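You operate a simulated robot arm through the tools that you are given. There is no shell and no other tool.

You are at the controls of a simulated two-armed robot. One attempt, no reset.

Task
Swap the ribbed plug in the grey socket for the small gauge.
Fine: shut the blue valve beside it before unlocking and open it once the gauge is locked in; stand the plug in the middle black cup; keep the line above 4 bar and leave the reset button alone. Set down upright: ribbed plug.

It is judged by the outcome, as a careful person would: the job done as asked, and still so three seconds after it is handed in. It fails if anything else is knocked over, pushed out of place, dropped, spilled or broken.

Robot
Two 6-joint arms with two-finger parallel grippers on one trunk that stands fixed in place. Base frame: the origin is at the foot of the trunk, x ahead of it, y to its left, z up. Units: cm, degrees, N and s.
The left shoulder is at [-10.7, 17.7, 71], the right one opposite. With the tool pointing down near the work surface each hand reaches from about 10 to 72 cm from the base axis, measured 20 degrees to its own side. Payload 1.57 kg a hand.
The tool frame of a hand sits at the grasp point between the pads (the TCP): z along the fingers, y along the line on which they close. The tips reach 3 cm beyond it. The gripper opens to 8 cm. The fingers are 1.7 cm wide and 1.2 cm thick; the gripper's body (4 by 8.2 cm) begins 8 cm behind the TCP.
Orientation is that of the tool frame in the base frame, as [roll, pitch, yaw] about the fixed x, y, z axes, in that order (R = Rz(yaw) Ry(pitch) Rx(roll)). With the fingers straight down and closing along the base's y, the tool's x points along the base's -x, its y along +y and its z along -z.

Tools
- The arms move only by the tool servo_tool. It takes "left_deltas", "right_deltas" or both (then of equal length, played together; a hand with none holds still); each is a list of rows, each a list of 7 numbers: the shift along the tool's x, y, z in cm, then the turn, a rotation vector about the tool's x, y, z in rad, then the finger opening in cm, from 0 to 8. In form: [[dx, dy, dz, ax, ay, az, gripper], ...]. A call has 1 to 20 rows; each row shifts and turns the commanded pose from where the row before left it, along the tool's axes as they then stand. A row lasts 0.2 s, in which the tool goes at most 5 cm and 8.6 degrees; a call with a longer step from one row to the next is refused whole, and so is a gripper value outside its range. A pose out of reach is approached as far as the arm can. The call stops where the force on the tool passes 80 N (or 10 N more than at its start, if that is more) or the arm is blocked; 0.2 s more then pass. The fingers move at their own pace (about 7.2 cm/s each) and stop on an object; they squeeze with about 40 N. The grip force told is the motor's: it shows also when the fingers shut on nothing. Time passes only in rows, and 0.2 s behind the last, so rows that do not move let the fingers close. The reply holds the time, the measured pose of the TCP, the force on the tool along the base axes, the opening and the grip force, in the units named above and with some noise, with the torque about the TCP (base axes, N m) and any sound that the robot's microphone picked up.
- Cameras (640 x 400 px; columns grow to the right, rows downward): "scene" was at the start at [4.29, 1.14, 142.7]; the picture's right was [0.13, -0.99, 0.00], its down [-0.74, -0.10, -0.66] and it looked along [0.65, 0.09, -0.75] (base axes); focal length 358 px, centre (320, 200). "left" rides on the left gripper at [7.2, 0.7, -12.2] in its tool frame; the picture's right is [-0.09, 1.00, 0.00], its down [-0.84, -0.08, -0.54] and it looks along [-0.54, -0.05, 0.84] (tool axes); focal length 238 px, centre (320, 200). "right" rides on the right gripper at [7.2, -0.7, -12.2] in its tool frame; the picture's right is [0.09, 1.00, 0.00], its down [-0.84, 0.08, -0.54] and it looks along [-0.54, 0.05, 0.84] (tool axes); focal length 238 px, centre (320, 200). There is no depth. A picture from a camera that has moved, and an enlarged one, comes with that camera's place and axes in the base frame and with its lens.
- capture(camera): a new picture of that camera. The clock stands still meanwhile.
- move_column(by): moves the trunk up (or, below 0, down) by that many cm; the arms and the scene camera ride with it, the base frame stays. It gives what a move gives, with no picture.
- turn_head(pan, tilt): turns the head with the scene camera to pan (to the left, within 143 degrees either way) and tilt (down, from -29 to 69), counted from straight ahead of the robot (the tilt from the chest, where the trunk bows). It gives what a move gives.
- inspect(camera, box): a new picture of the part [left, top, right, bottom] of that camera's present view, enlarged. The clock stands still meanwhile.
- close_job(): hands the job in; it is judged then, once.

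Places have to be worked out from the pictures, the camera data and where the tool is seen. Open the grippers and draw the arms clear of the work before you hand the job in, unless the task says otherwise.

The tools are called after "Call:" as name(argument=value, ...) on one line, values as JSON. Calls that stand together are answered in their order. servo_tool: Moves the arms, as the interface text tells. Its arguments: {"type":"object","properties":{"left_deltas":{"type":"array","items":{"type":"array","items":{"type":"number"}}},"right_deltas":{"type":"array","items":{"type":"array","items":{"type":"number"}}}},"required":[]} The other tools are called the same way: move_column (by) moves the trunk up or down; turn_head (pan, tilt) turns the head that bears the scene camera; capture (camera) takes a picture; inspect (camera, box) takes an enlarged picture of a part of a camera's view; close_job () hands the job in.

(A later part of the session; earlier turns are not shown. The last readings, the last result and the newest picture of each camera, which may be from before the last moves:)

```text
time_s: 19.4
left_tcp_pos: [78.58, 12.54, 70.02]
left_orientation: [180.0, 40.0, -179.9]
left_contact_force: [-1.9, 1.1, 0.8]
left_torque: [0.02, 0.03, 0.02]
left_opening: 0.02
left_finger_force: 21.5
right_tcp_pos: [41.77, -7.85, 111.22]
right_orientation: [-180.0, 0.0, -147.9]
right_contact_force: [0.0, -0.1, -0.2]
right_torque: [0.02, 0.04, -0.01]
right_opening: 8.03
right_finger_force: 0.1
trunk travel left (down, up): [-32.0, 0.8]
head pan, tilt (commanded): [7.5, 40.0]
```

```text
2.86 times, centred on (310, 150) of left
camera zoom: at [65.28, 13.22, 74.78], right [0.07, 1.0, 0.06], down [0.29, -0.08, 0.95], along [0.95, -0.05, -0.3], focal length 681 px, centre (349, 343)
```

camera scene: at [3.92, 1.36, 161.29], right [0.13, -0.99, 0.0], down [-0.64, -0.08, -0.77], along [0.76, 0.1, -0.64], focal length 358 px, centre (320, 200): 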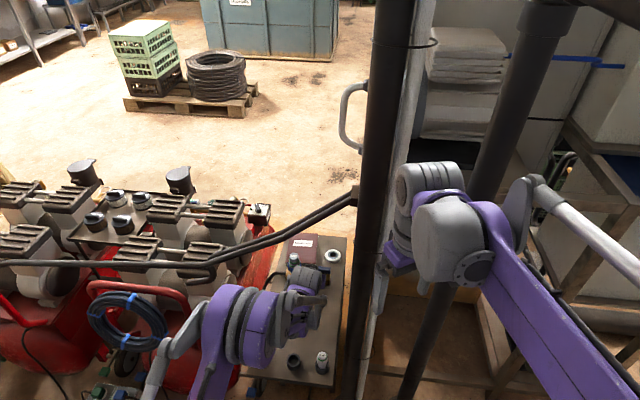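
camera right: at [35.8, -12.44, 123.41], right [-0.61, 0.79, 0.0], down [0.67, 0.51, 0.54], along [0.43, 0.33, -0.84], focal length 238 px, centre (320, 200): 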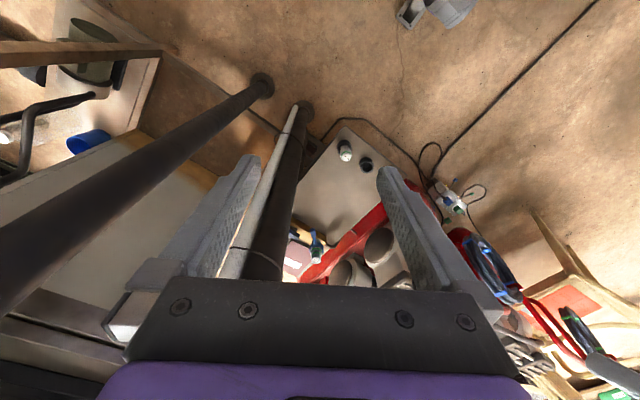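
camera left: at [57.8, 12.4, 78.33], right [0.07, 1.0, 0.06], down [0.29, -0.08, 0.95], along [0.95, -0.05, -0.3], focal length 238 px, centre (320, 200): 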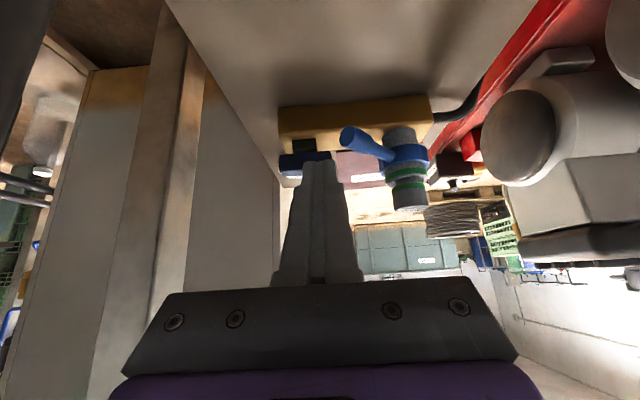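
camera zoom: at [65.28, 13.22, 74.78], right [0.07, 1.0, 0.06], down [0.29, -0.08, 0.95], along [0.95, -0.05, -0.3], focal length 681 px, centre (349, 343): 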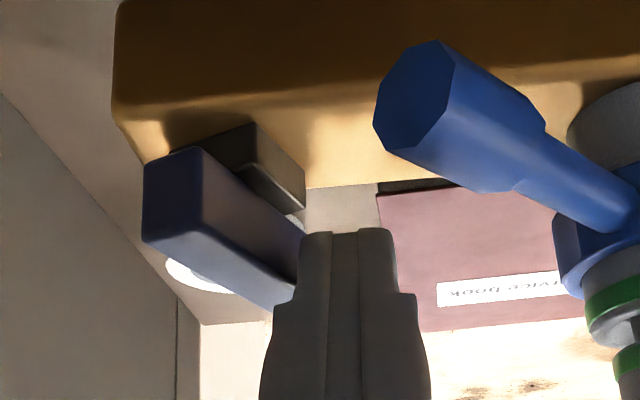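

Handle at roughly 55°. I now sweep the tip rightwards to bring it to 90°.

Call:
servo_tool(left_deltas=[[-0.115, -0.25, 0.096, 0, 0, 0, 0], [-0.077, -0.25, 0.064, 0, 0, 0, 0], [0, -0.25, 0, 0, 0, 0, 0]])

Call:
inspect(camera="left", box=[220, 80, 400, 220])

```text
time_s: 20.2
left_tcp_pos: [78.96, 12.08, 70.03]
left_orientation: [179.9, 40.0, -179.8]
left_contact_force: [3.5, 8.5, 0.3]
left_torque: [0.12, -0.07, 0.03]
left_opening: 0.0
left_finger_force: 22.0
right_tcp_pos: [41.77, -7.67, 111.16]
right_orientation: [180.0, 0.0, -147.9]
right_contact_force: [0.2, -0.2, -0.1]
right_torque: [0.0, 0.0, -0.03]
right_opening: 8.02
right_finger_force: 0.2
trunk travel left (down, up): [-32.0, 0.8]
head pan, tilt (commanded): [7.5, 40.0]
```

```text
2.86 times, centred on (310, 150) of left
camera zoom: at [65.61, 12.53, 74.79], right [0.07, 1.0, 0.06], down [0.29, -0.08, 0.95], along [0.95, -0.05, -0.3], focal length 681 px, centre (349, 343)
```

zoom: 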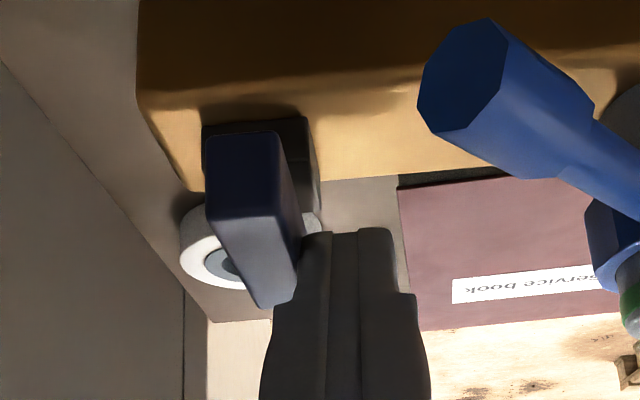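

The bar now lies along x (about 90°) and resists with ~8 N, so the valve is at its shut stop. I'll ease off, lift over, and set the tip down just right of the lock lever's knob to test its direction gently.

Call:
servo_tool(left_deltas=[[0, 0.4, 0, 0, 0, 0, 0], [-0.84, 0, -2.56, 0, 0, 0, 0], [1.8, -0.2, -1.51, 0, 0, 0, 0], [1.8, -0.2, -1.51, 0, 0, 0, 0], [0.932, 0, 1.111, 0, 0, 0, 0], [0.932, 0, 1.111, 0, 0, 0, 0]])

Call:
inspect(camera="left", box=[220, 40, 440, 200])

Call:
inspect(camera="scene", box=[275, 235, 345, 295])

```text
time_s: 21.6
left_tcp_pos: [73.28, 11.86, 69.6]
left_orientation: [179.9, 40.0, 180.0]
left_contact_force: [-0.5, 0.2, -0.9]
left_torque: [-0.01, -0.01, -0.04]
left_opening: 0.02
left_finger_force: 20.9
right_tcp_pos: [41.86, -7.91, 111.14]
right_orientation: [180.0, 0.0, -147.9]
right_contact_force: [0.9, -0.2, -0.5]
right_torque: [0.02, 0.03, 0.02]
right_opening: 8.01
right_finger_force: 0.1
trunk travel left (down, up): [-32.0, 0.8]
head pan, tilt (commanded): [7.5, 40.0]
```

```text
2.50 times, centred on (330, 120) of left
camera zoom: at [59.91, 12.55, 74.46], right [0.07, 1.0, 0.06], down [0.29, -0.08, 0.95], along [0.95, -0.05, -0.3], focal length 596 px, centre (295, 400)
```

zoom: 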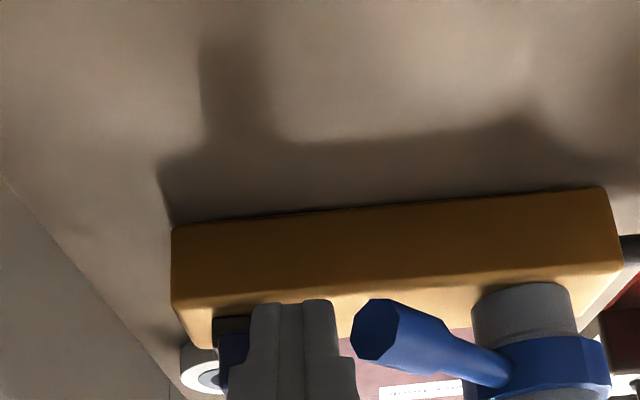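

```text
6.67 times, centred on (310, 265) of scene
camera zoom: at [3.92, 1.21, 161.29], right [0.13, -0.99, 0.0], down [-0.64, -0.08, -0.77], along [0.76, 0.1, -0.64], focal length 2388 px, centre (387, -233)
```

zoom: 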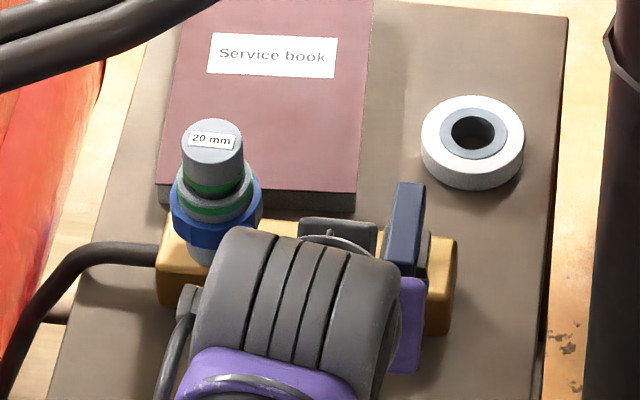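

The valve bar clearly lies across the line (shut). Now I push the lever knob gently to the left (+y) to test the clockwise direction.

Call:
servo_tool(left_deltas=[[0, 0.3, 0, 0, 0, 0, 0], [0, 0.3, 0, 0, 0, 0, 0], [0, 0.2, 0, 0, 0, 0, 0]])

Call:
inspect(camera="left", box=[220, 40, 440, 200])

```text
time_s: 22.4
left_tcp_pos: [73.19, 12.35, 69.58]
left_orientation: [-180.0, 40.0, 180.0]
left_contact_force: [-6.3, -7.5, -1.1]
left_torque: [-0.09, 0.08, -0.06]
left_opening: 0.01
left_finger_force: 21.2
right_tcp_pos: [41.77, -8.03, 111.21]
right_orientation: [-179.9, -0.1, -147.9]
right_contact_force: [-0.3, 0.3, -0.5]
right_torque: [0.03, -0.03, -0.03]
right_opening: 8.0
right_finger_force: 0.1
trunk travel left (down, up): [-32.0, 0.8]
head pan, tilt (commanded): [7.5, 40.0]
```

```text
2.50 times, centred on (330, 120) of left
camera zoom: at [59.83, 13.08, 74.35], right [0.07, 1.0, 0.06], down [0.29, -0.08, 0.95], along [0.95, -0.05, -0.3], focal length 596 px, centre (295, 400)
```

zoom: 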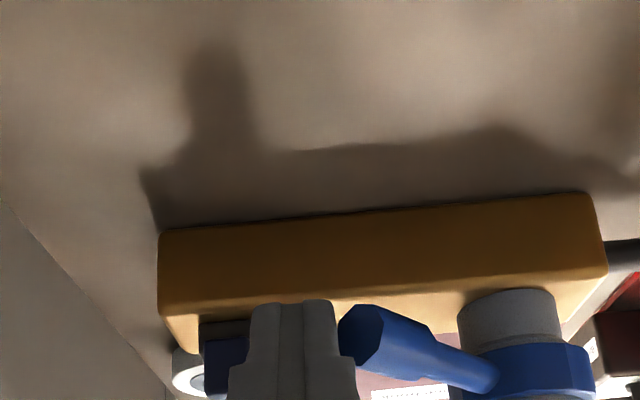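

Resistance (~10 N) without motion: clockwise seems to be the locked stop. I'll move around to the near side of the knob to test pushing it the other way.

Call:
servo_tool(left_deltas=[[0, -0.6, 0, 0, 0, 0, 0], [2.15, 0, -2.72, 0, 0, 0, 0], [0, 2.1, 0, 0, 0, 0, 0]])

Call:
inspect(camera="left", box=[220, 60, 440, 220])

```text
time_s: 23.2
left_tcp_pos: [69.76, 14.1, 70.28]
left_orientation: [180.0, 40.0, 179.9]
left_contact_force: [0.7, 0.6, -0.5]
left_torque: [0.02, -0.02, -0.04]
left_opening: 0.01
left_finger_force: 21.1
right_tcp_pos: [41.91, -7.86, 111.07]
right_orientation: [-180.0, 0.0, -147.9]
right_contact_force: [0.0, 0.4, -0.8]
right_torque: [-0.02, 0.0, 0.0]
right_opening: 8.01
right_finger_force: 0.0
trunk travel left (down, up): [-32.0, 0.8]
head pan, tilt (commanded): [7.5, 40.0]
```

```text
2.50 times, centred on (330, 140) of left
camera zoom: at [56.43, 14.72, 75.13], right [0.07, 1.0, 0.06], down [0.29, -0.08, 0.95], along [0.95, -0.05, -0.3], focal length 596 px, centre (295, 350)
```

zoom: 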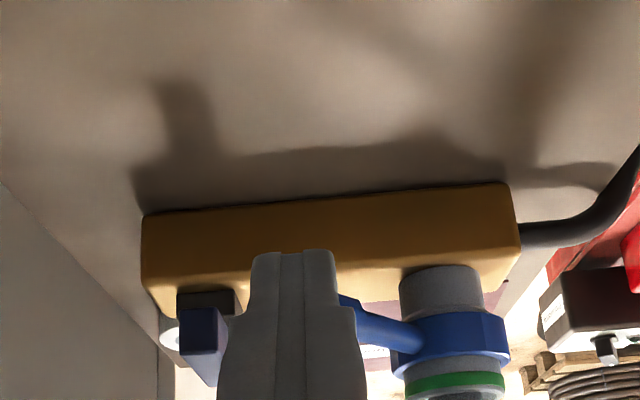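

The tip is squarely in front of the knob. Pushing forward in 0.3 cm steps.

Call:
servo_tool(left_deltas=[[-0.23, 0, 0.193, 0, 0, 0, 0], [-0.23, 0, 0.193, 0, 0, 0, 0], [-0.23, 0, 0.193, 0, 0, 0, 0], [-0.23, 0, 0.193, 0, 0, 0, 0], [-0.23, 0, 0.193, 0, 0, 0, 0]])

Call:
inspect(camera="left", box=[220, 60, 440, 220])

```text
time_s: 24.4
left_tcp_pos: [70.85, 13.91, 70.17]
left_orientation: [180.0, 39.6, 180.0]
left_contact_force: [-44.0, -10.1, -0.7]
left_torque: [-0.2, 0.82, -0.01]
left_opening: 0.02
left_finger_force: 21.5
right_tcp_pos: [41.27, -7.82, 111.13]
right_orientation: [-180.0, 0.1, -147.9]
right_contact_force: [0.0, -1.5, -0.8]
right_torque: [0.0, 0.02, -0.03]
right_opening: 8.02
right_finger_force: 0.1
trunk travel left (down, up): [-32.0, 0.8]
head pan, tilt (commanded): [7.5, 40.0]
```

```text
2.50 times, centred on (330, 140) of left
camera zoom: at [57.54, 14.6, 75.18], right [0.07, 1.0, 0.06], down [0.3, -0.08, 0.95], along [0.95, -0.05, -0.3], focal length 596 px, centre (295, 350)
```

zoom: 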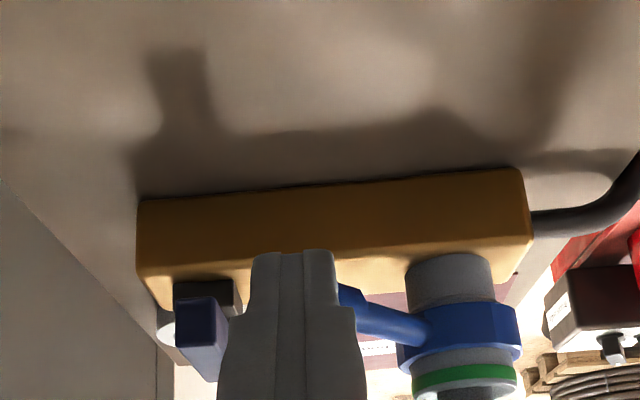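

Pushing forward gives 44 N with no motion (torque ~1.8 N·m), so that is the locked stop; my earlier leftward test had actually pressed on the knob's end face, radially. I'll back off and place the tip against the lever's right side for a proper tangential push.

Call:
servo_tool(left_deltas=[[0.575, 0, -0.48, 0, 0, 0, 0], [0.575, 0, -0.48, 0, 0, 0, 0], [-1.93, 0, -2.3, 0, 0, 0, 0], [0, -1.7, 0, 0, 0, 0, 0], [-2.24, 0, 1.88, 0, 0, 0, 0], [-2.24, 0, 1.88, 0, 0, 0, 0]])

Call:
inspect(camera="left", box=[220, 60, 440, 220])

```text
time_s: 25.8
left_tcp_pos: [75.62, 12.13, 73.19]
left_orientation: [179.9, 40.1, 180.0]
left_contact_force: [0.0, -0.2, -0.1]
left_torque: [0.02, 0.0, -0.02]
left_opening: 0.01
left_finger_force: 21.2
right_tcp_pos: [41.77, -7.89, 111.06]
right_orientation: [-180.0, 0.0, -147.9]
right_contact_force: [0.9, 0.2, 0.2]
right_torque: [0.02, 0.0, 0.02]
right_opening: 7.98
right_finger_force: 0.0
trunk travel left (down, up): [-32.0, 0.8]
head pan, tilt (commanded): [7.5, 40.0]
```

```text
2.50 times, centred on (330, 140) of left
camera zoom: at [62.35, 12.76, 77.88], right [0.07, 1.0, 0.06], down [0.29, -0.08, 0.95], along [0.95, -0.05, -0.3], focal length 596 px, centre (295, 350)
```

zoom: 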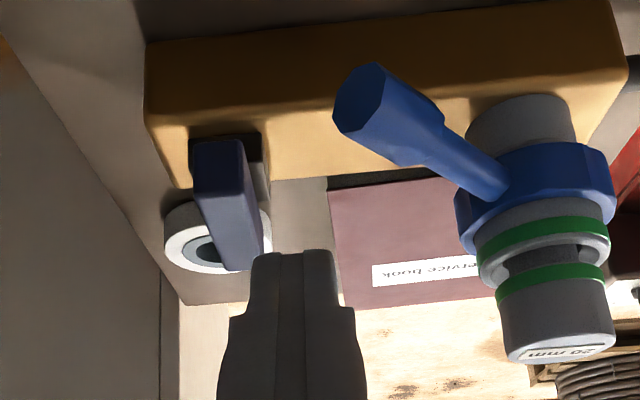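

View is clear: the tip is between the valve bar and the lever. I shift slightly left and descend beside the lever arm.

Call:
servo_tool(left_deltas=[[0, 0.5, 0, 0, 0, 0, 0], [1.16, 0, 1.38, 0, 0, 0, 0], [1.16, 0, 1.38, 0, 0, 0, 0]])

Call:
inspect(camera="left", box=[240, 40, 440, 180])

```text
time_s: 26.6
left_tcp_pos: [75.55, 12.63, 69.49]
left_orientation: [-180.0, 40.0, 180.0]
left_contact_force: [-0.5, 0.8, -0.5]
left_torque: [0.03, -0.03, 0.02]
left_opening: 0.01
left_finger_force: 21.1
right_tcp_pos: [41.68, -7.8, 111.11]
right_orientation: [180.0, 0.0, -147.9]
right_contact_force: [0.4, 0.0, 0.1]
right_torque: [0.0, 0.01, 0.0]
right_opening: 7.97
right_finger_force: 0.1
trunk travel left (down, up): [-32.0, 0.8]
head pan, tilt (commanded): [7.5, 40.0]
```

```text
2.86 times, centred on (340, 110) of left
camera zoom: at [62.2, 13.28, 74.38], right [0.07, 1.0, 0.06], down [0.29, -0.08, 0.95], along [0.95, -0.05, -0.3], focal length 681 px, centre (263, 457)
```

zoom: 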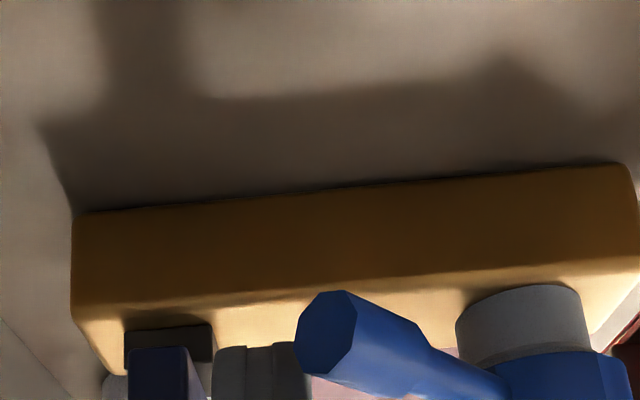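

Positioned right of the lever. Sweeping left in small steps and reading the force.

Call:
servo_tool(left_deltas=[[0, 0.4, 0, 0, 0, 0, 0], [0, 0.4, 0, 0, 0, 0, 0], [0, 0.4, 0, 0, 0, 0, 0]])

Call:
inspect(camera="left", box=[240, 60, 440, 200])

```text
time_s: 27.4
left_tcp_pos: [75.8, 13.86, 69.59]
left_orientation: [179.9, 39.9, 179.9]
left_contact_force: [-0.2, -1.3, 1.5]
left_torque: [-0.02, 0.04, 0.02]
left_opening: 0.0
left_finger_force: 21.1
right_tcp_pos: [41.6, -7.81, 111.14]
right_orientation: [180.0, -0.1, -147.9]
right_contact_force: [0.0, 0.0, 0.8]
right_torque: [0.0, 0.01, -0.01]
right_opening: 7.99
right_finger_force: 0.0
trunk travel left (down, up): [-32.0, 0.8]
head pan, tilt (commanded): [7.5, 40.0]
```

```text
2.86 times, centred on (340, 130) of left
camera zoom: at [62.42, 14.61, 74.35], right [0.07, 1.0, 0.06], down [0.29, -0.08, 0.95], along [0.95, -0.05, -0.3], focal length 681 px, centre (263, 400)
```

zoom: 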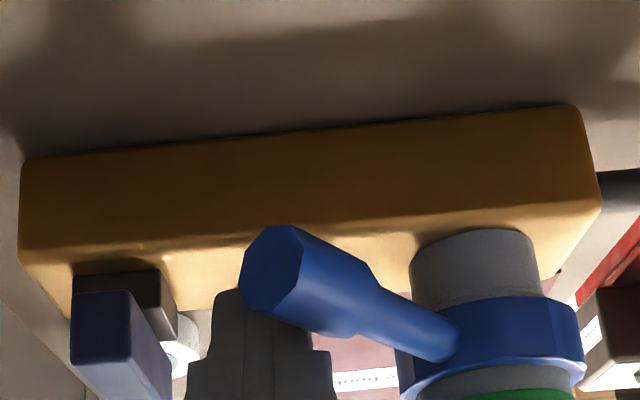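

Just touching. Continue left in 0.3 cm steps.

Call:
servo_tool(left_deltas=[[0, 0.3, 0, 0, 0, 0, 0], [0, 0.3, 0, 0, 0, 0, 0], [0, 0.3, 0, 0, 0, 0, 0]])

Call:
inspect(camera="left", box=[240, 60, 440, 200])

```text
time_s: 28.2
left_tcp_pos: [75.7, 14.94, 69.5]
left_orientation: [180.0, 40.0, 180.0]
left_contact_force: [-0.7, -2.2, -0.1]
left_torque: [-0.03, 0.0, -0.03]
left_opening: 0.02
left_finger_force: 21.1
right_tcp_pos: [41.85, -7.89, 111.16]
right_orientation: [180.0, 0.0, -147.9]
right_contact_force: [0.5, -0.1, 0.6]
right_torque: [-0.01, -0.04, 0.02]
right_opening: 8.0
right_finger_force: 0.1
trunk travel left (down, up): [-32.0, 0.8]
head pan, tilt (commanded): [7.5, 40.0]
```

```text
2.86 times, centred on (340, 130) of left
camera zoom: at [62.46, 15.55, 74.42], right [0.07, 1.0, 0.06], down [0.29, -0.08, 0.95], along [0.95, -0.05, -0.3], focal length 681 px, centre (263, 400)
```

zoom: 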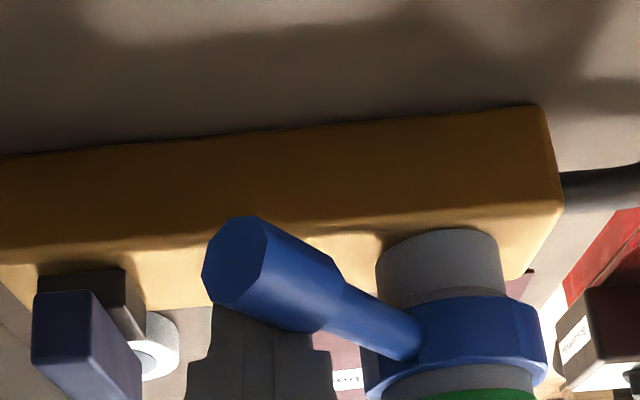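

Low force and the knob appears to be starting to move. Continue.

Call:
servo_tool(left_deltas=[[0, 0.4, 0, 0, 0, 0, 0], [0, 0.4, 0, 0, 0, 0, 0], [0, 0.4, 0, 0, 0, 0, 0]])

Call:
inspect(camera="left", box=[240, 60, 440, 200])

```text
time_s: 29.0
left_tcp_pos: [75.61, 16.18, 69.63]
left_orientation: [180.0, 40.0, -180.0]
left_contact_force: [-0.5, -1.7, 0.8]
left_torque: [-0.02, 0.02, 0.01]
left_opening: 0.0
left_finger_force: 21.6
right_tcp_pos: [41.8, -8.04, 111.14]
right_orientation: [180.0, 0.0, -147.9]
right_contact_force: [-0.2, -0.3, -0.6]
right_torque: [-0.01, 0.02, -0.01]
right_opening: 7.98
right_finger_force: 0.1
trunk travel left (down, up): [-32.0, 0.8]
head pan, tilt (commanded): [7.5, 40.0]
```

```text
2.86 times, centred on (340, 130) of left
camera zoom: at [62.33, 16.88, 74.45], right [0.07, 1.0, 0.06], down [0.29, -0.08, 0.95], along [0.95, -0.05, -0.3], focal length 681 px, centre (263, 400)
```

zoom: 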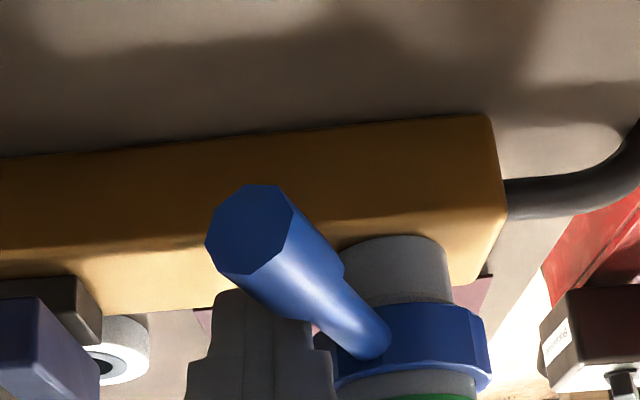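

The lever swings freely clockwise. To avoid the collar I slide the tip back toward me while keeping contact, then continue left.

Call:
servo_tool(left_deltas=[[0.306, 0, -0.257, 0, 0, 0, 0], [0.306, 0, -0.257, 0, 0, 0, 0], [0.306, 0, -0.257, 0, 0, 0, 0], [0.306, 0, -0.257, 0, 0, 0, 0], [0.306, 0.1, -0.257, 0, 0, 0, 0], [0.306, 0.2, -0.257, 0, 0, 0, 0], [0.153, 0.4, -0.129, 0, 0, 0, 0]])

Call:
inspect(camera="left", box=[240, 60, 440, 200])

```text
time_s: 30.6
left_tcp_pos: [72.95, 16.79, 69.76]
left_orientation: [-180.0, 40.0, -179.9]
left_contact_force: [1.0, -0.2, -0.2]
left_torque: [0.0, -0.03, -0.01]
left_opening: 0.0
left_finger_force: 21.1
right_tcp_pos: [41.79, -7.94, 111.1]
right_orientation: [-180.0, 0.0, -147.9]
right_contact_force: [0.0, 0.5, -0.4]
right_torque: [0.0, 0.0, 0.0]
right_opening: 7.97
right_finger_force: 0.2
trunk travel left (down, up): [-32.0, 0.8]
head pan, tilt (commanded): [7.5, 40.0]
```

```text
2.86 times, centred on (340, 130) of left
camera zoom: at [59.57, 17.41, 74.49], right [0.07, 1.0, 0.06], down [0.29, -0.08, 0.95], along [0.95, -0.05, -0.3], focal length 681 px, centre (263, 400)
```

zoom: 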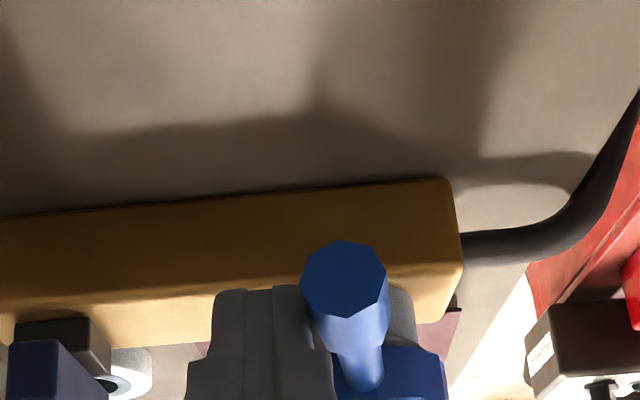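

Lever now points almost straight at me. Continue sweeping left.

Call:
servo_tool(left_deltas=[[0, 0.5, 0, 0, 0, 0, 0], [0, 0.5, 0, 0, 0, 0, 0], [0, 0.5, 0, 0, 0, 0, 0], [0, 0.4, 0, 0, 0, 0, 0]])

Call:
inspect(camera="left", box=[240, 60, 440, 200])

```text
time_s: 31.6
left_tcp_pos: [73.15, 18.68, 69.75]
left_orientation: [179.9, 40.0, -179.9]
left_contact_force: [-0.3, -0.9, 1.7]
left_torque: [-0.05, -0.04, 0.0]
left_opening: 0.01
left_finger_force: 21.6
right_tcp_pos: [41.74, -7.81, 111.18]
right_orientation: [-179.9, -0.1, -147.9]
right_contact_force: [-0.2, 0.0, 0.4]
right_torque: [0.01, -0.07, -0.01]
right_opening: 8.01
right_finger_force: 0.0
trunk travel left (down, up): [-32.0, 0.8]
head pan, tilt (commanded): [7.5, 40.0]
```

```text
2.86 times, centred on (340, 130) of left
camera zoom: at [59.77, 19.36, 74.53], right [0.07, 1.0, 0.06], down [0.29, -0.08, 0.95], along [0.95, -0.05, -0.3], focal length 681 px, centre (263, 400)
```

zoom: 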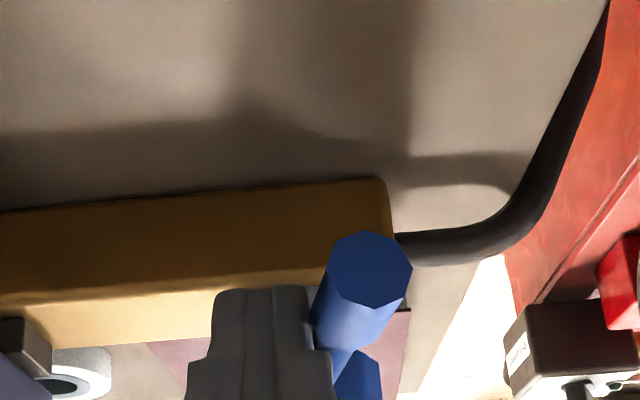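

Still free. Continue left.

Call:
servo_tool(left_deltas=[[0, 0.5, 0, 0, 0, 0, 0], [0, 0.5, 0, 0, 0, 0, 0], [0, 0.5, 0, 0, 0, 0, 0]])

Call:
inspect(camera="left", box=[240, 60, 440, 200])

Call:
inspect(camera="scene", box=[260, 235, 340, 295])

```text
time_s: 32.4
left_tcp_pos: [73.19, 20.23, 69.66]
left_orientation: [179.9, 40.0, -179.9]
left_contact_force: [-0.3, -1.8, -0.8]
left_torque: [-0.04, 0.03, -0.03]
left_opening: 0.01
left_finger_force: 21.4
right_tcp_pos: [41.74, -7.78, 111.12]
right_orientation: [180.0, 0.0, -147.9]
right_contact_force: [-0.1, -0.5, -0.3]
right_torque: [-0.02, -0.02, -0.02]
right_opening: 8.01
right_finger_force: 0.0
trunk travel left (down, up): [-32.0, 0.8]
head pan, tilt (commanded): [7.5, 40.0]
```

```text
2.86 times, centred on (340, 130) of left
camera zoom: at [59.7, 20.92, 74.52], right [0.07, 1.0, 0.06], down [0.29, -0.08, 0.95], along [0.95, -0.05, -0.3], focal length 681 px, centre (263, 400)
```

zoom: 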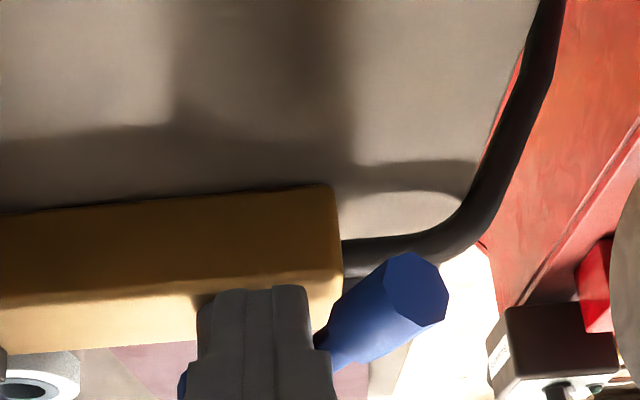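

```text
6.67 times, centred on (300, 265) of scene
camera zoom: at [3.93, 1.22, 161.29], right [0.13, -0.99, 0.0], down [-0.64, -0.08, -0.77], along [0.76, 0.1, -0.64], focal length 2388 px, centre (453, -233)
```

zoom: 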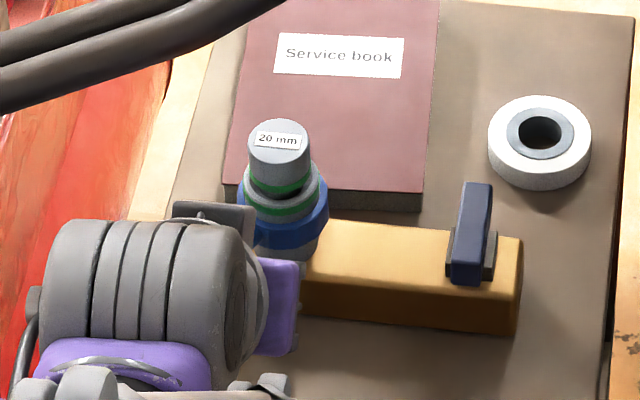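

Lever at about 150°, still free. Before going further left I check clearances around the hand.

Call:
capture(camera="scene")

Call:
capture(camera="left")

Call:
capture(camera="right")

```text
taken
camera scene: at [3.93, 1.22, 161.29], right [0.13, -0.99, 0.0], down [-0.64, -0.08, -0.77], along [0.76, 0.1, -0.64], focal length 358 px, centre (320, 200)
```

scene: 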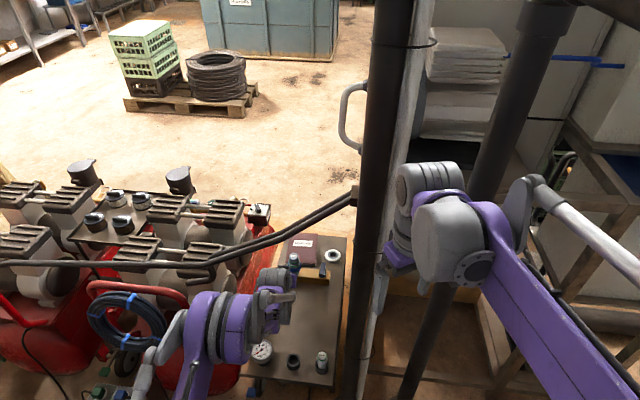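

```text
taken
camera left: at [59.7, 20.92, 74.52], right [0.07, 1.0, 0.06], down [0.29, -0.08, 0.95], along [0.95, -0.05, -0.3], focal length 238 px, centre (320, 200)
```

left: 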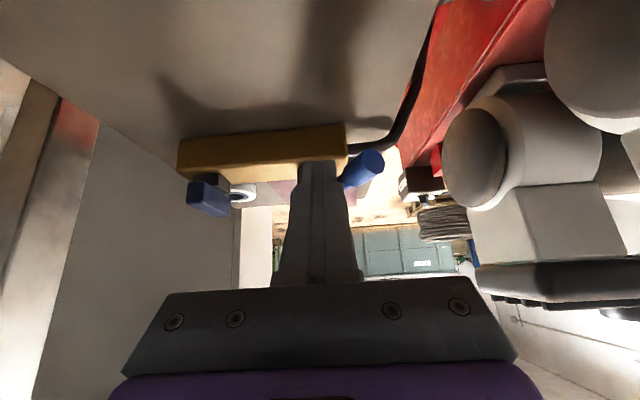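

```text
taken
camera right: at [35.9, -12.45, 123.42], right [-0.61, 0.79, 0.0], down [0.67, 0.51, 0.54], along [0.43, 0.33, -0.84], focal length 238 px, centre (320, 200)
```

right: 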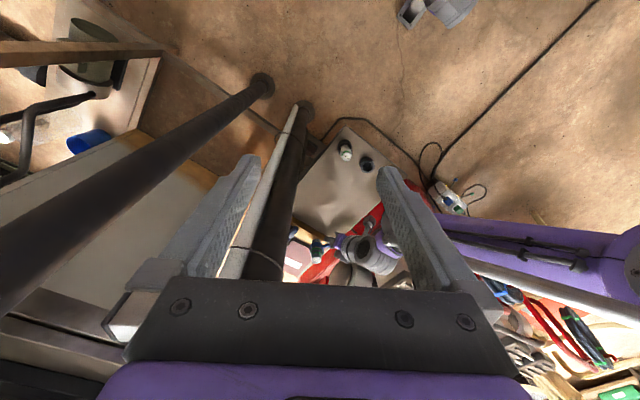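

Clearances on the left are fine, but the wrist is fairly near the overhead hose, so I'll back off slightly and tilt the hand further forward (to ~58°) before finishing the lever.

Call:
servo_tool(left_deltas=[[0.919, -0.2, -0.772, 0, 0, 0, 0], [0, 0, 0, 0, -0.105, 0, 0], [0, 0, 0, 0, -0.105, 0, 0], [0, 0, 0, 0, -0.105, 0, 0]])

Call:
inspect(camera="left", box=[220, 60, 460, 220])

```text
time_s: 33.4
left_tcp_pos: [71.89, 19.97, 69.67]
left_orientation: [180.0, 58.3, -179.9]
left_contact_force: [-0.8, -0.2, -1.2]
left_torque: [0.01, 0.03, 0.01]
left_opening: 0.0
left_finger_force: 21.1
right_tcp_pos: [41.83, -7.85, 111.17]
right_orientation: [179.9, 0.0, -148.0]
right_contact_force: [-0.1, 0.1, -0.5]
right_torque: [-0.02, 0.0, 0.05]
right_opening: 8.01
right_finger_force: 0.1
trunk travel left (down, up): [-32.0, 0.8]
head pan, tilt (commanded): [7.5, 40.0]
```

```text
2.50 times, centred on (340, 140) of left
camera zoom: at [57.67, 20.68, 70.11], right [0.05, 1.0, 0.08], down [-0.02, -0.08, 1.0], along [1.0, -0.05, 0.02], focal length 596 px, centre (270, 350)
```

zoom: 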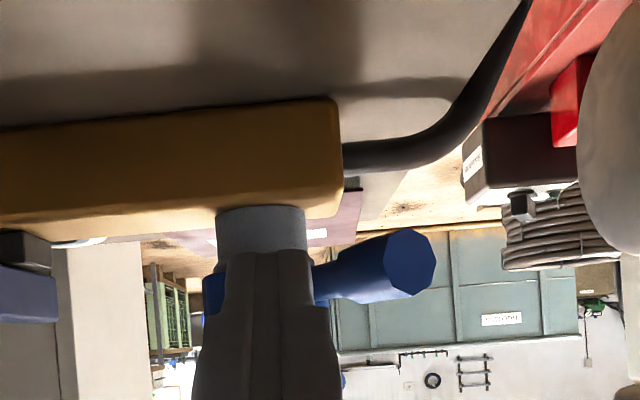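

Good view of the lever at ~150°. Continue pushing it left in small steps.

Call:
servo_tool(left_deltas=[[0, 0.4, 0, 0, 0, 0, 0], [0, 0.4, 0, 0, 0, 0, 0], [0, 0.4, 0, 0, 0, 0, 0]])

Call:
inspect(camera="left", box=[220, 60, 460, 220])

```text
time_s: 34.2
left_tcp_pos: [71.87, 21.25, 69.72]
left_orientation: [179.9, 58.1, 180.0]
left_contact_force: [2.0, -2.1, -0.2]
left_torque: [-0.03, -0.05, -0.12]
left_opening: 0.0
left_finger_force: 21.7
right_tcp_pos: [41.78, -7.88, 111.12]
right_orientation: [180.0, 0.0, -147.9]
right_contact_force: [-0.8, -0.4, 0.6]
right_torque: [-0.04, 0.03, 0.0]
right_opening: 7.99
right_finger_force: 0.1
trunk travel left (down, up): [-32.0, 0.8]
head pan, tilt (commanded): [7.5, 40.0]
```

```text
2.50 times, centred on (340, 140) of left
camera zoom: at [57.77, 21.94, 70.18], right [0.05, 1.0, 0.08], down [-0.02, -0.08, 1.0], along [1.0, -0.05, 0.01], focal length 596 px, centre (270, 350)
```

zoom: 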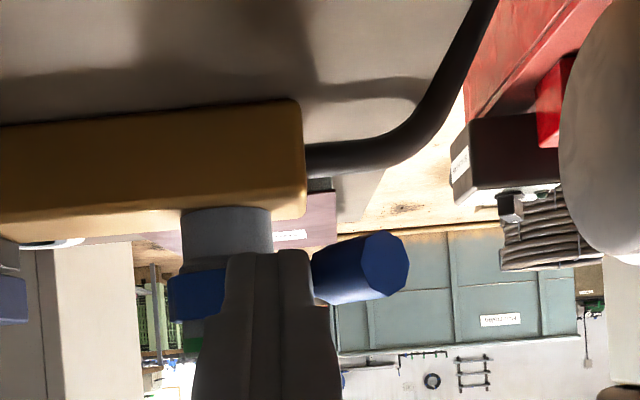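

Lever keeps moving at ~2–3 N. Continue diagonally.

Call:
servo_tool(left_deltas=[[-0.105, 0.4, 0.17, 0, 0, 0, 0], [-0.105, 0.4, 0.17, 0, 0, 0, 0], [-0.105, 0.4, 0.17, 0, 0, 0, 0]])

Call:
inspect(camera="left", box=[220, 60, 460, 220])

```text
time_s: 35.0
left_tcp_pos: [72.46, 22.3, 69.77]
left_orientation: [-180.0, 58.0, 179.9]
left_contact_force: [-3.9, -16.4, -0.3]
left_torque: [-0.24, 0.05, -0.34]
left_opening: 0.01
left_finger_force: 21.4
right_tcp_pos: [41.74, -7.97, 110.99]
right_orientation: [179.9, 0.0, -147.9]
right_contact_force: [0.2, 0.0, -0.3]
right_torque: [-0.01, -0.02, 0.0]
right_opening: 7.99
right_finger_force: 0.0
trunk travel left (down, up): [-32.0, 0.8]
head pan, tilt (commanded): [7.5, 40.0]
```

```text
2.50 times, centred on (340, 140) of left
camera zoom: at [58.18, 22.9, 70.23], right [0.05, 1.0, 0.08], down [-0.02, -0.08, 1.0], along [1.0, -0.05, 0.01], focal length 596 px, centre (270, 350)
```

zoom: 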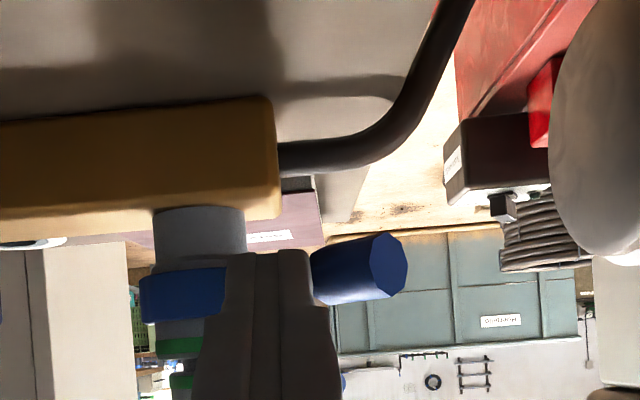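

The lever has hit its end stop (~90° turned, 16 N), so the lock should be open. I back off, lift, tilt to 65°, open the fingers to 4.5 cm and line up with the plug.

Call:
servo_tool(left_deltas=[[0, -1.0, 0, 0, 0, 0, 0], [-0.7, 0, -2.196, 0, 0, 0, 0], [-0.7, 0, -2.196, 0, 0, 0, 0], [0, 0, 0, 0, -0.122, 0, 2], [0, -1.95, 0, 0, 0, 0, 4.5], [0, 0, 0, 0, 0, 0, 4.5]])

Call:
inspect(camera="scene", box=[260, 235, 340, 295])

Call:
capture(camera="left")

```text
time_s: 36.4
left_tcp_pos: [69.48, 19.68, 73.21]
left_orientation: [179.9, 65.1, -180.0]
left_contact_force: [-0.8, -0.2, 0.2]
left_torque: [-0.01, 0.02, 0.02]
left_opening: 4.51
left_finger_force: 0.1
right_tcp_pos: [41.83, -7.84, 111.21]
right_orientation: [-180.0, 0.0, -148.0]
right_contact_force: [0.0, 0.4, 0.2]
right_torque: [0.02, 0.02, -0.01]
right_opening: 8.01
right_finger_force: 0.0
trunk travel left (down, up): [-32.0, 0.8]
head pan, tilt (commanded): [7.5, 40.0]
```

```text
6.67 times, centred on (300, 265) of scene
camera zoom: at [3.94, 1.29, 161.29], right [0.13, -0.99, 0.0], down [-0.64, -0.08, -0.77], along [0.76, 0.1, -0.64], focal length 2388 px, centre (453, -233)
```

zoom: 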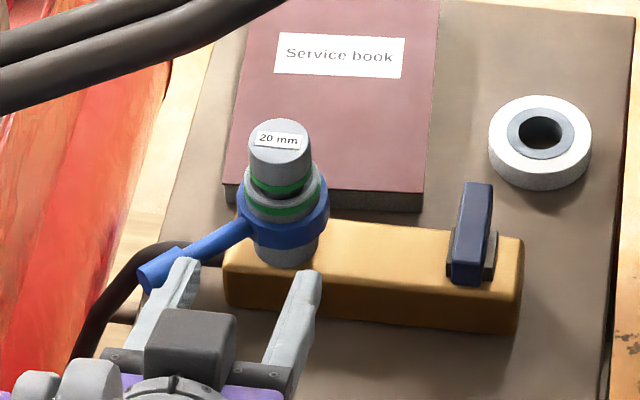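

```text
taken
camera left: at [55.36, 20.32, 71.93], right [0.04, 1.0, 0.08], down [-0.14, -0.08, 0.99], along [0.99, -0.05, 0.14], focal length 238 px, centre (320, 200)
```

left: 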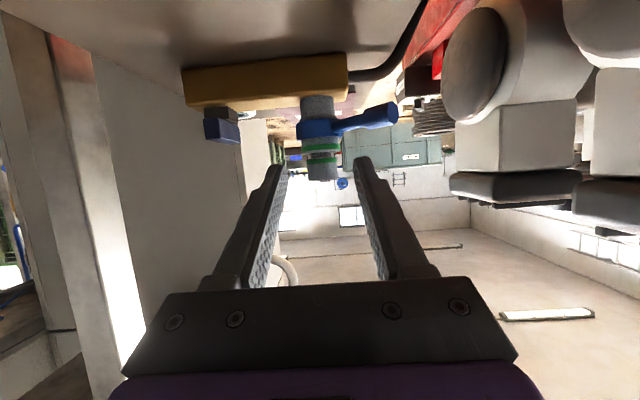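

The lever now points to the left, the valve is across. I zoom in on the plug between the fingers to centre precisely.

Call:
inspect(camera="left", box=[240, 70, 420, 210])

Call:
inspect(camera="scene", box=[275, 248, 315, 283])

```text
2.86 times, centred on (330, 140) of left
camera zoom: at [55.36, 20.32, 71.93], right [0.04, 1.0, 0.08], down [-0.14, -0.08, 0.99], along [0.99, -0.05, 0.14], focal length 681 px, centre (291, 371)
```

zoom: 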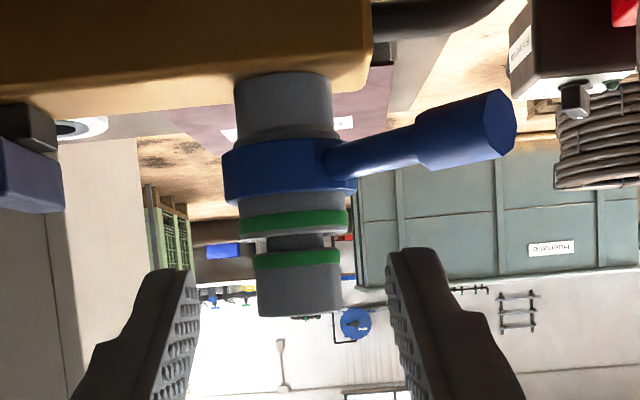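

```text
11.43 times, centred on (295, 266) of scene
camera zoom: at [3.94, 1.29, 161.29], right [0.13, -0.99, 0.0], down [-0.64, -0.08, -0.77], along [0.76, 0.1, -0.64], focal length 4094 px, centre (606, -549)
```

zoom: 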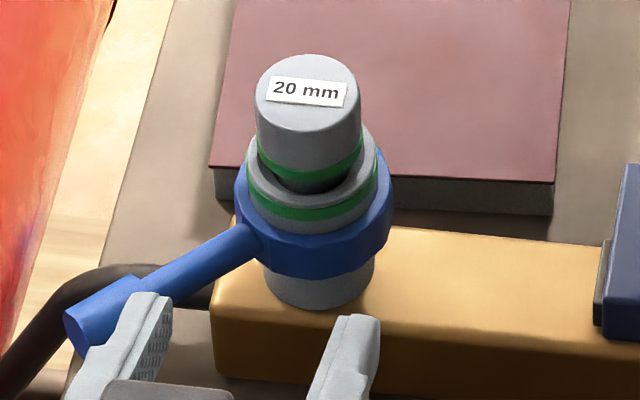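

Plug head: centre y≈19.75, z 71.1–73.3, rim of socket at ≈70.7. The fingers are centred within a millimetre; I move straight forward so the pads straddle the head.

Call:
servo_tool(left_deltas=[[-0.811, 0.02, 1.739, 0, 0, 0, 4.5], [-0.811, 0.02, 1.739, 0, 0, 0, 4.5], [-0.811, 0.02, 1.739, 0, 0, 0, 4.5], [-0.811, 0.02, 1.739, 0, 0, 0, 4.5]])

Call:
inspect(camera="scene", box=[275, 243, 325, 288])

Call:
inspect(camera="left", box=[240, 70, 420, 210])

```text
time_s: 37.4
left_tcp_pos: [77.16, 19.65, 73.01]
left_orientation: [-179.9, 65.1, 179.9]
left_contact_force: [0.2, 0.0, -0.7]
left_torque: [0.0, -0.01, -0.03]
left_opening: 4.47
left_finger_force: 0.1
right_tcp_pos: [41.82, -7.82, 111.1]
right_orientation: [-179.9, 0.0, -147.9]
right_contact_force: [0.5, -0.4, 0.5]
right_torque: [0.0, -0.01, -0.03]
right_opening: 7.99
right_finger_force: 0.1
trunk travel left (down, up): [-32.0, 0.8]
head pan, tilt (commanded): [7.5, 40.0]
```

```text
8.89 times, centred on (300, 266) of scene
camera zoom: at [3.96, 1.22, 161.29], right [0.13, -0.99, 0.0], down [-0.64, -0.08, -0.77], along [0.76, 0.1, -0.64], focal length 3184 px, centre (498, -382)
```

zoom: 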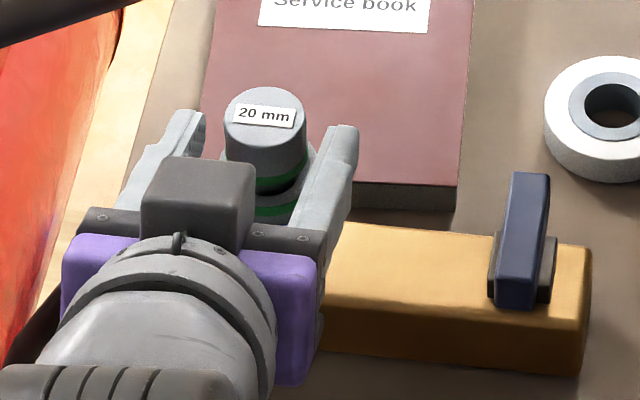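

```text
2.86 times, centred on (330, 140) of left
camera zoom: at [63.01, 20.27, 71.76], right [0.04, 1.0, 0.08], down [-0.14, -0.08, 0.99], along [0.99, -0.05, 0.13], focal length 681 px, centre (291, 371)
```

zoom: 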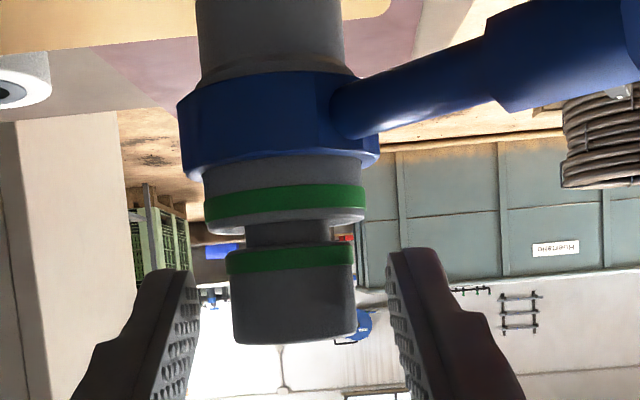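

The pads straddle the head, centred. Closing the gripper on the plug.

Call:
servo_tool(left_deltas=[[0, 0, 0, 0, 0, 0, 3.2], [0, 0, 0, 0, 0, 0, 1.5], [0, 0, 0, 0, 0, 0, 1.5], [0, 0, 0, 0, 0, 0, 1.5]])

Call:
inspect(camera="left", box=[240, 70, 420, 210])

```text
time_s: 38.4
left_tcp_pos: [77.05, 19.68, 72.97]
left_orientation: [179.9, 65.1, -180.0]
left_contact_force: [0.1, -0.5, -0.2]
left_torque: [0.02, 0.01, -0.02]
left_opening: 2.81
left_finger_force: 38.4
right_tcp_pos: [41.83, -7.92, 111.13]
right_orientation: [-180.0, 0.0, -147.9]
right_contact_force: [-1.0, -0.2, 0.2]
right_torque: [0.0, 0.04, 0.0]
right_opening: 7.99
right_finger_force: 0.1
trunk travel left (down, up): [-32.0, 0.8]
head pan, tilt (commanded): [7.5, 40.0]
```

```text
2.86 times, centred on (330, 140) of left
camera zoom: at [62.97, 20.27, 71.76], right [0.04, 1.0, 0.08], down [-0.14, -0.08, 0.99], along [0.99, -0.05, 0.14], focal length 681 px, centre (291, 371)
```

zoom: 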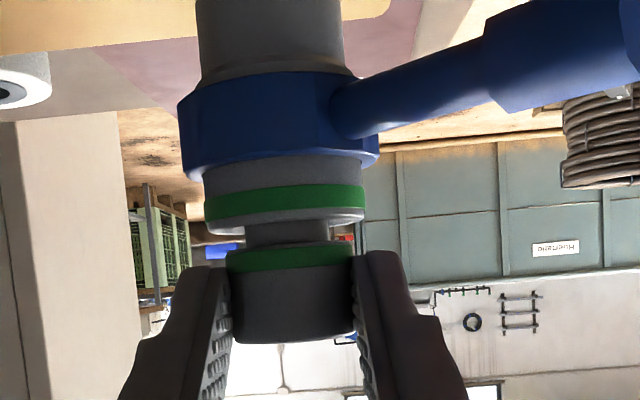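

Gripped at 2.81 cm, 38 N. Now lifting straight up in small steps, watching the force.

Call:
servo_tool(left_deltas=[[-0.272, 0, -0.127, 0, 0, 0, 1.5], [-0.272, 0, -0.127, 0, 0, 0, 1.5], [-0.272, 0, -0.127, 0, 0, 0, 1.5]])

Call:
inspect(camera="left", box=[240, 70, 420, 210])

```text
time_s: 39.2
left_tcp_pos: [77.15, 19.71, 74.01]
left_orientation: [179.9, 65.1, 180.0]
left_contact_force: [0.4, 0.2, 0.1]
left_torque: [0.01, -0.03, 0.01]
left_opening: 2.79
left_finger_force: 38.4
right_tcp_pos: [41.78, -7.87, 111.15]
right_orientation: [179.9, 0.1, -147.9]
right_contact_force: [-0.5, 0.8, -0.4]
right_torque: [0.01, -0.02, 0.01]
right_opening: 7.97
right_finger_force: 0.0
trunk travel left (down, up): [-32.0, 0.8]
head pan, tilt (commanded): [7.5, 40.0]
```

```text
2.86 times, centred on (330, 140) of left
camera zoom: at [63.02, 20.32, 72.76], right [0.04, 1.0, 0.08], down [-0.14, -0.08, 0.99], along [0.99, -0.05, 0.13], focal length 681 px, centre (291, 371)
```

zoom: 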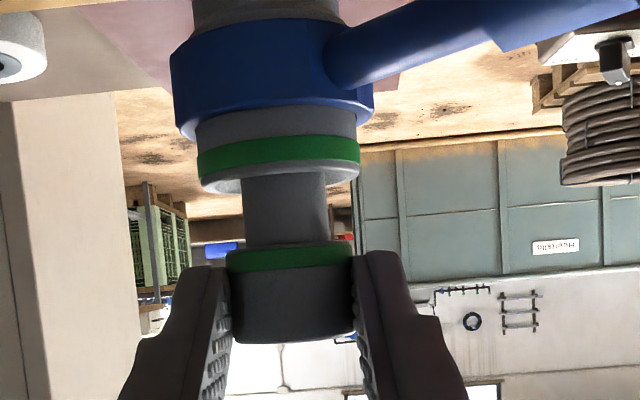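

The plug lifts freely; its stem is emerging. Continue lifting 3 cm.

Call:
servo_tool(left_deltas=[[-0.453, 0, -0.211, 0, 0, 0, 1.5], [-0.453, 0, -0.211, 0, 0, 0, 1.5], [-0.453, 0, -0.211, 0, 0, 0, 1.5], [-0.453, 0, -0.211, 0, 0, 0, 1.5], [-0.453, 0, -0.211, 0, 0, 0, 1.5], [-0.453, 0, -0.211, 0, 0, 0, 1.5]])

Call:
inspect(camera="left", box=[240, 40, 420, 180])

Call:
capture(camera="scene")

```text
time_s: 40.6
left_tcp_pos: [77.05, 19.54, 77.1]
left_orientation: [179.9, 65.1, 180.0]
left_contact_force: [0.1, 0.0, -0.5]
left_torque: [-0.06, 0.02, 0.01]
left_opening: 2.79
left_finger_force: 38.5
right_tcp_pos: [41.77, -7.85, 111.1]
right_orientation: [180.0, 0.0, -147.8]
right_contact_force: [-1.0, -0.2, -0.3]
right_torque: [0.0, 0.0, -0.03]
right_opening: 8.0
right_finger_force: 0.1
trunk travel left (down, up): [-32.0, 0.8]
head pan, tilt (commanded): [7.5, 40.0]
```

```text
2.86 times, centred on (330, 110) of left
camera zoom: at [63.02, 20.27, 75.77], right [0.04, 1.0, 0.08], down [-0.14, -0.08, 0.99], along [0.99, -0.05, 0.14], focal length 681 px, centre (291, 457)
```

zoom: 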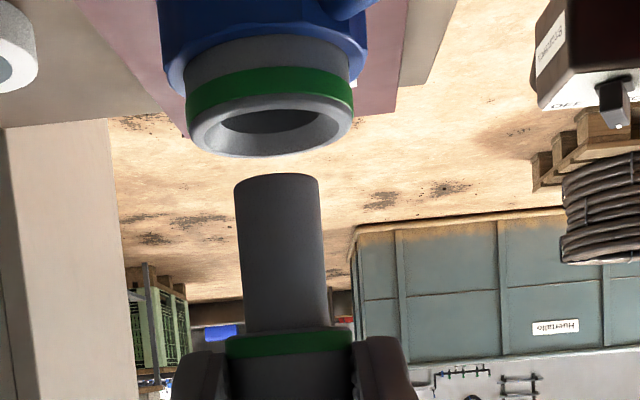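

```text
taken
camera scene: at [3.92, 1.22, 161.29], right [0.13, -0.99, 0.0], down [-0.64, -0.08, -0.77], along [0.76, 0.1, -0.64], focal length 358 px, centre (320, 200)
```

scene: 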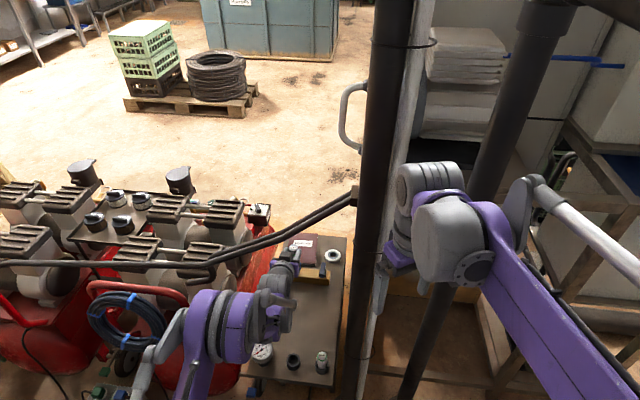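

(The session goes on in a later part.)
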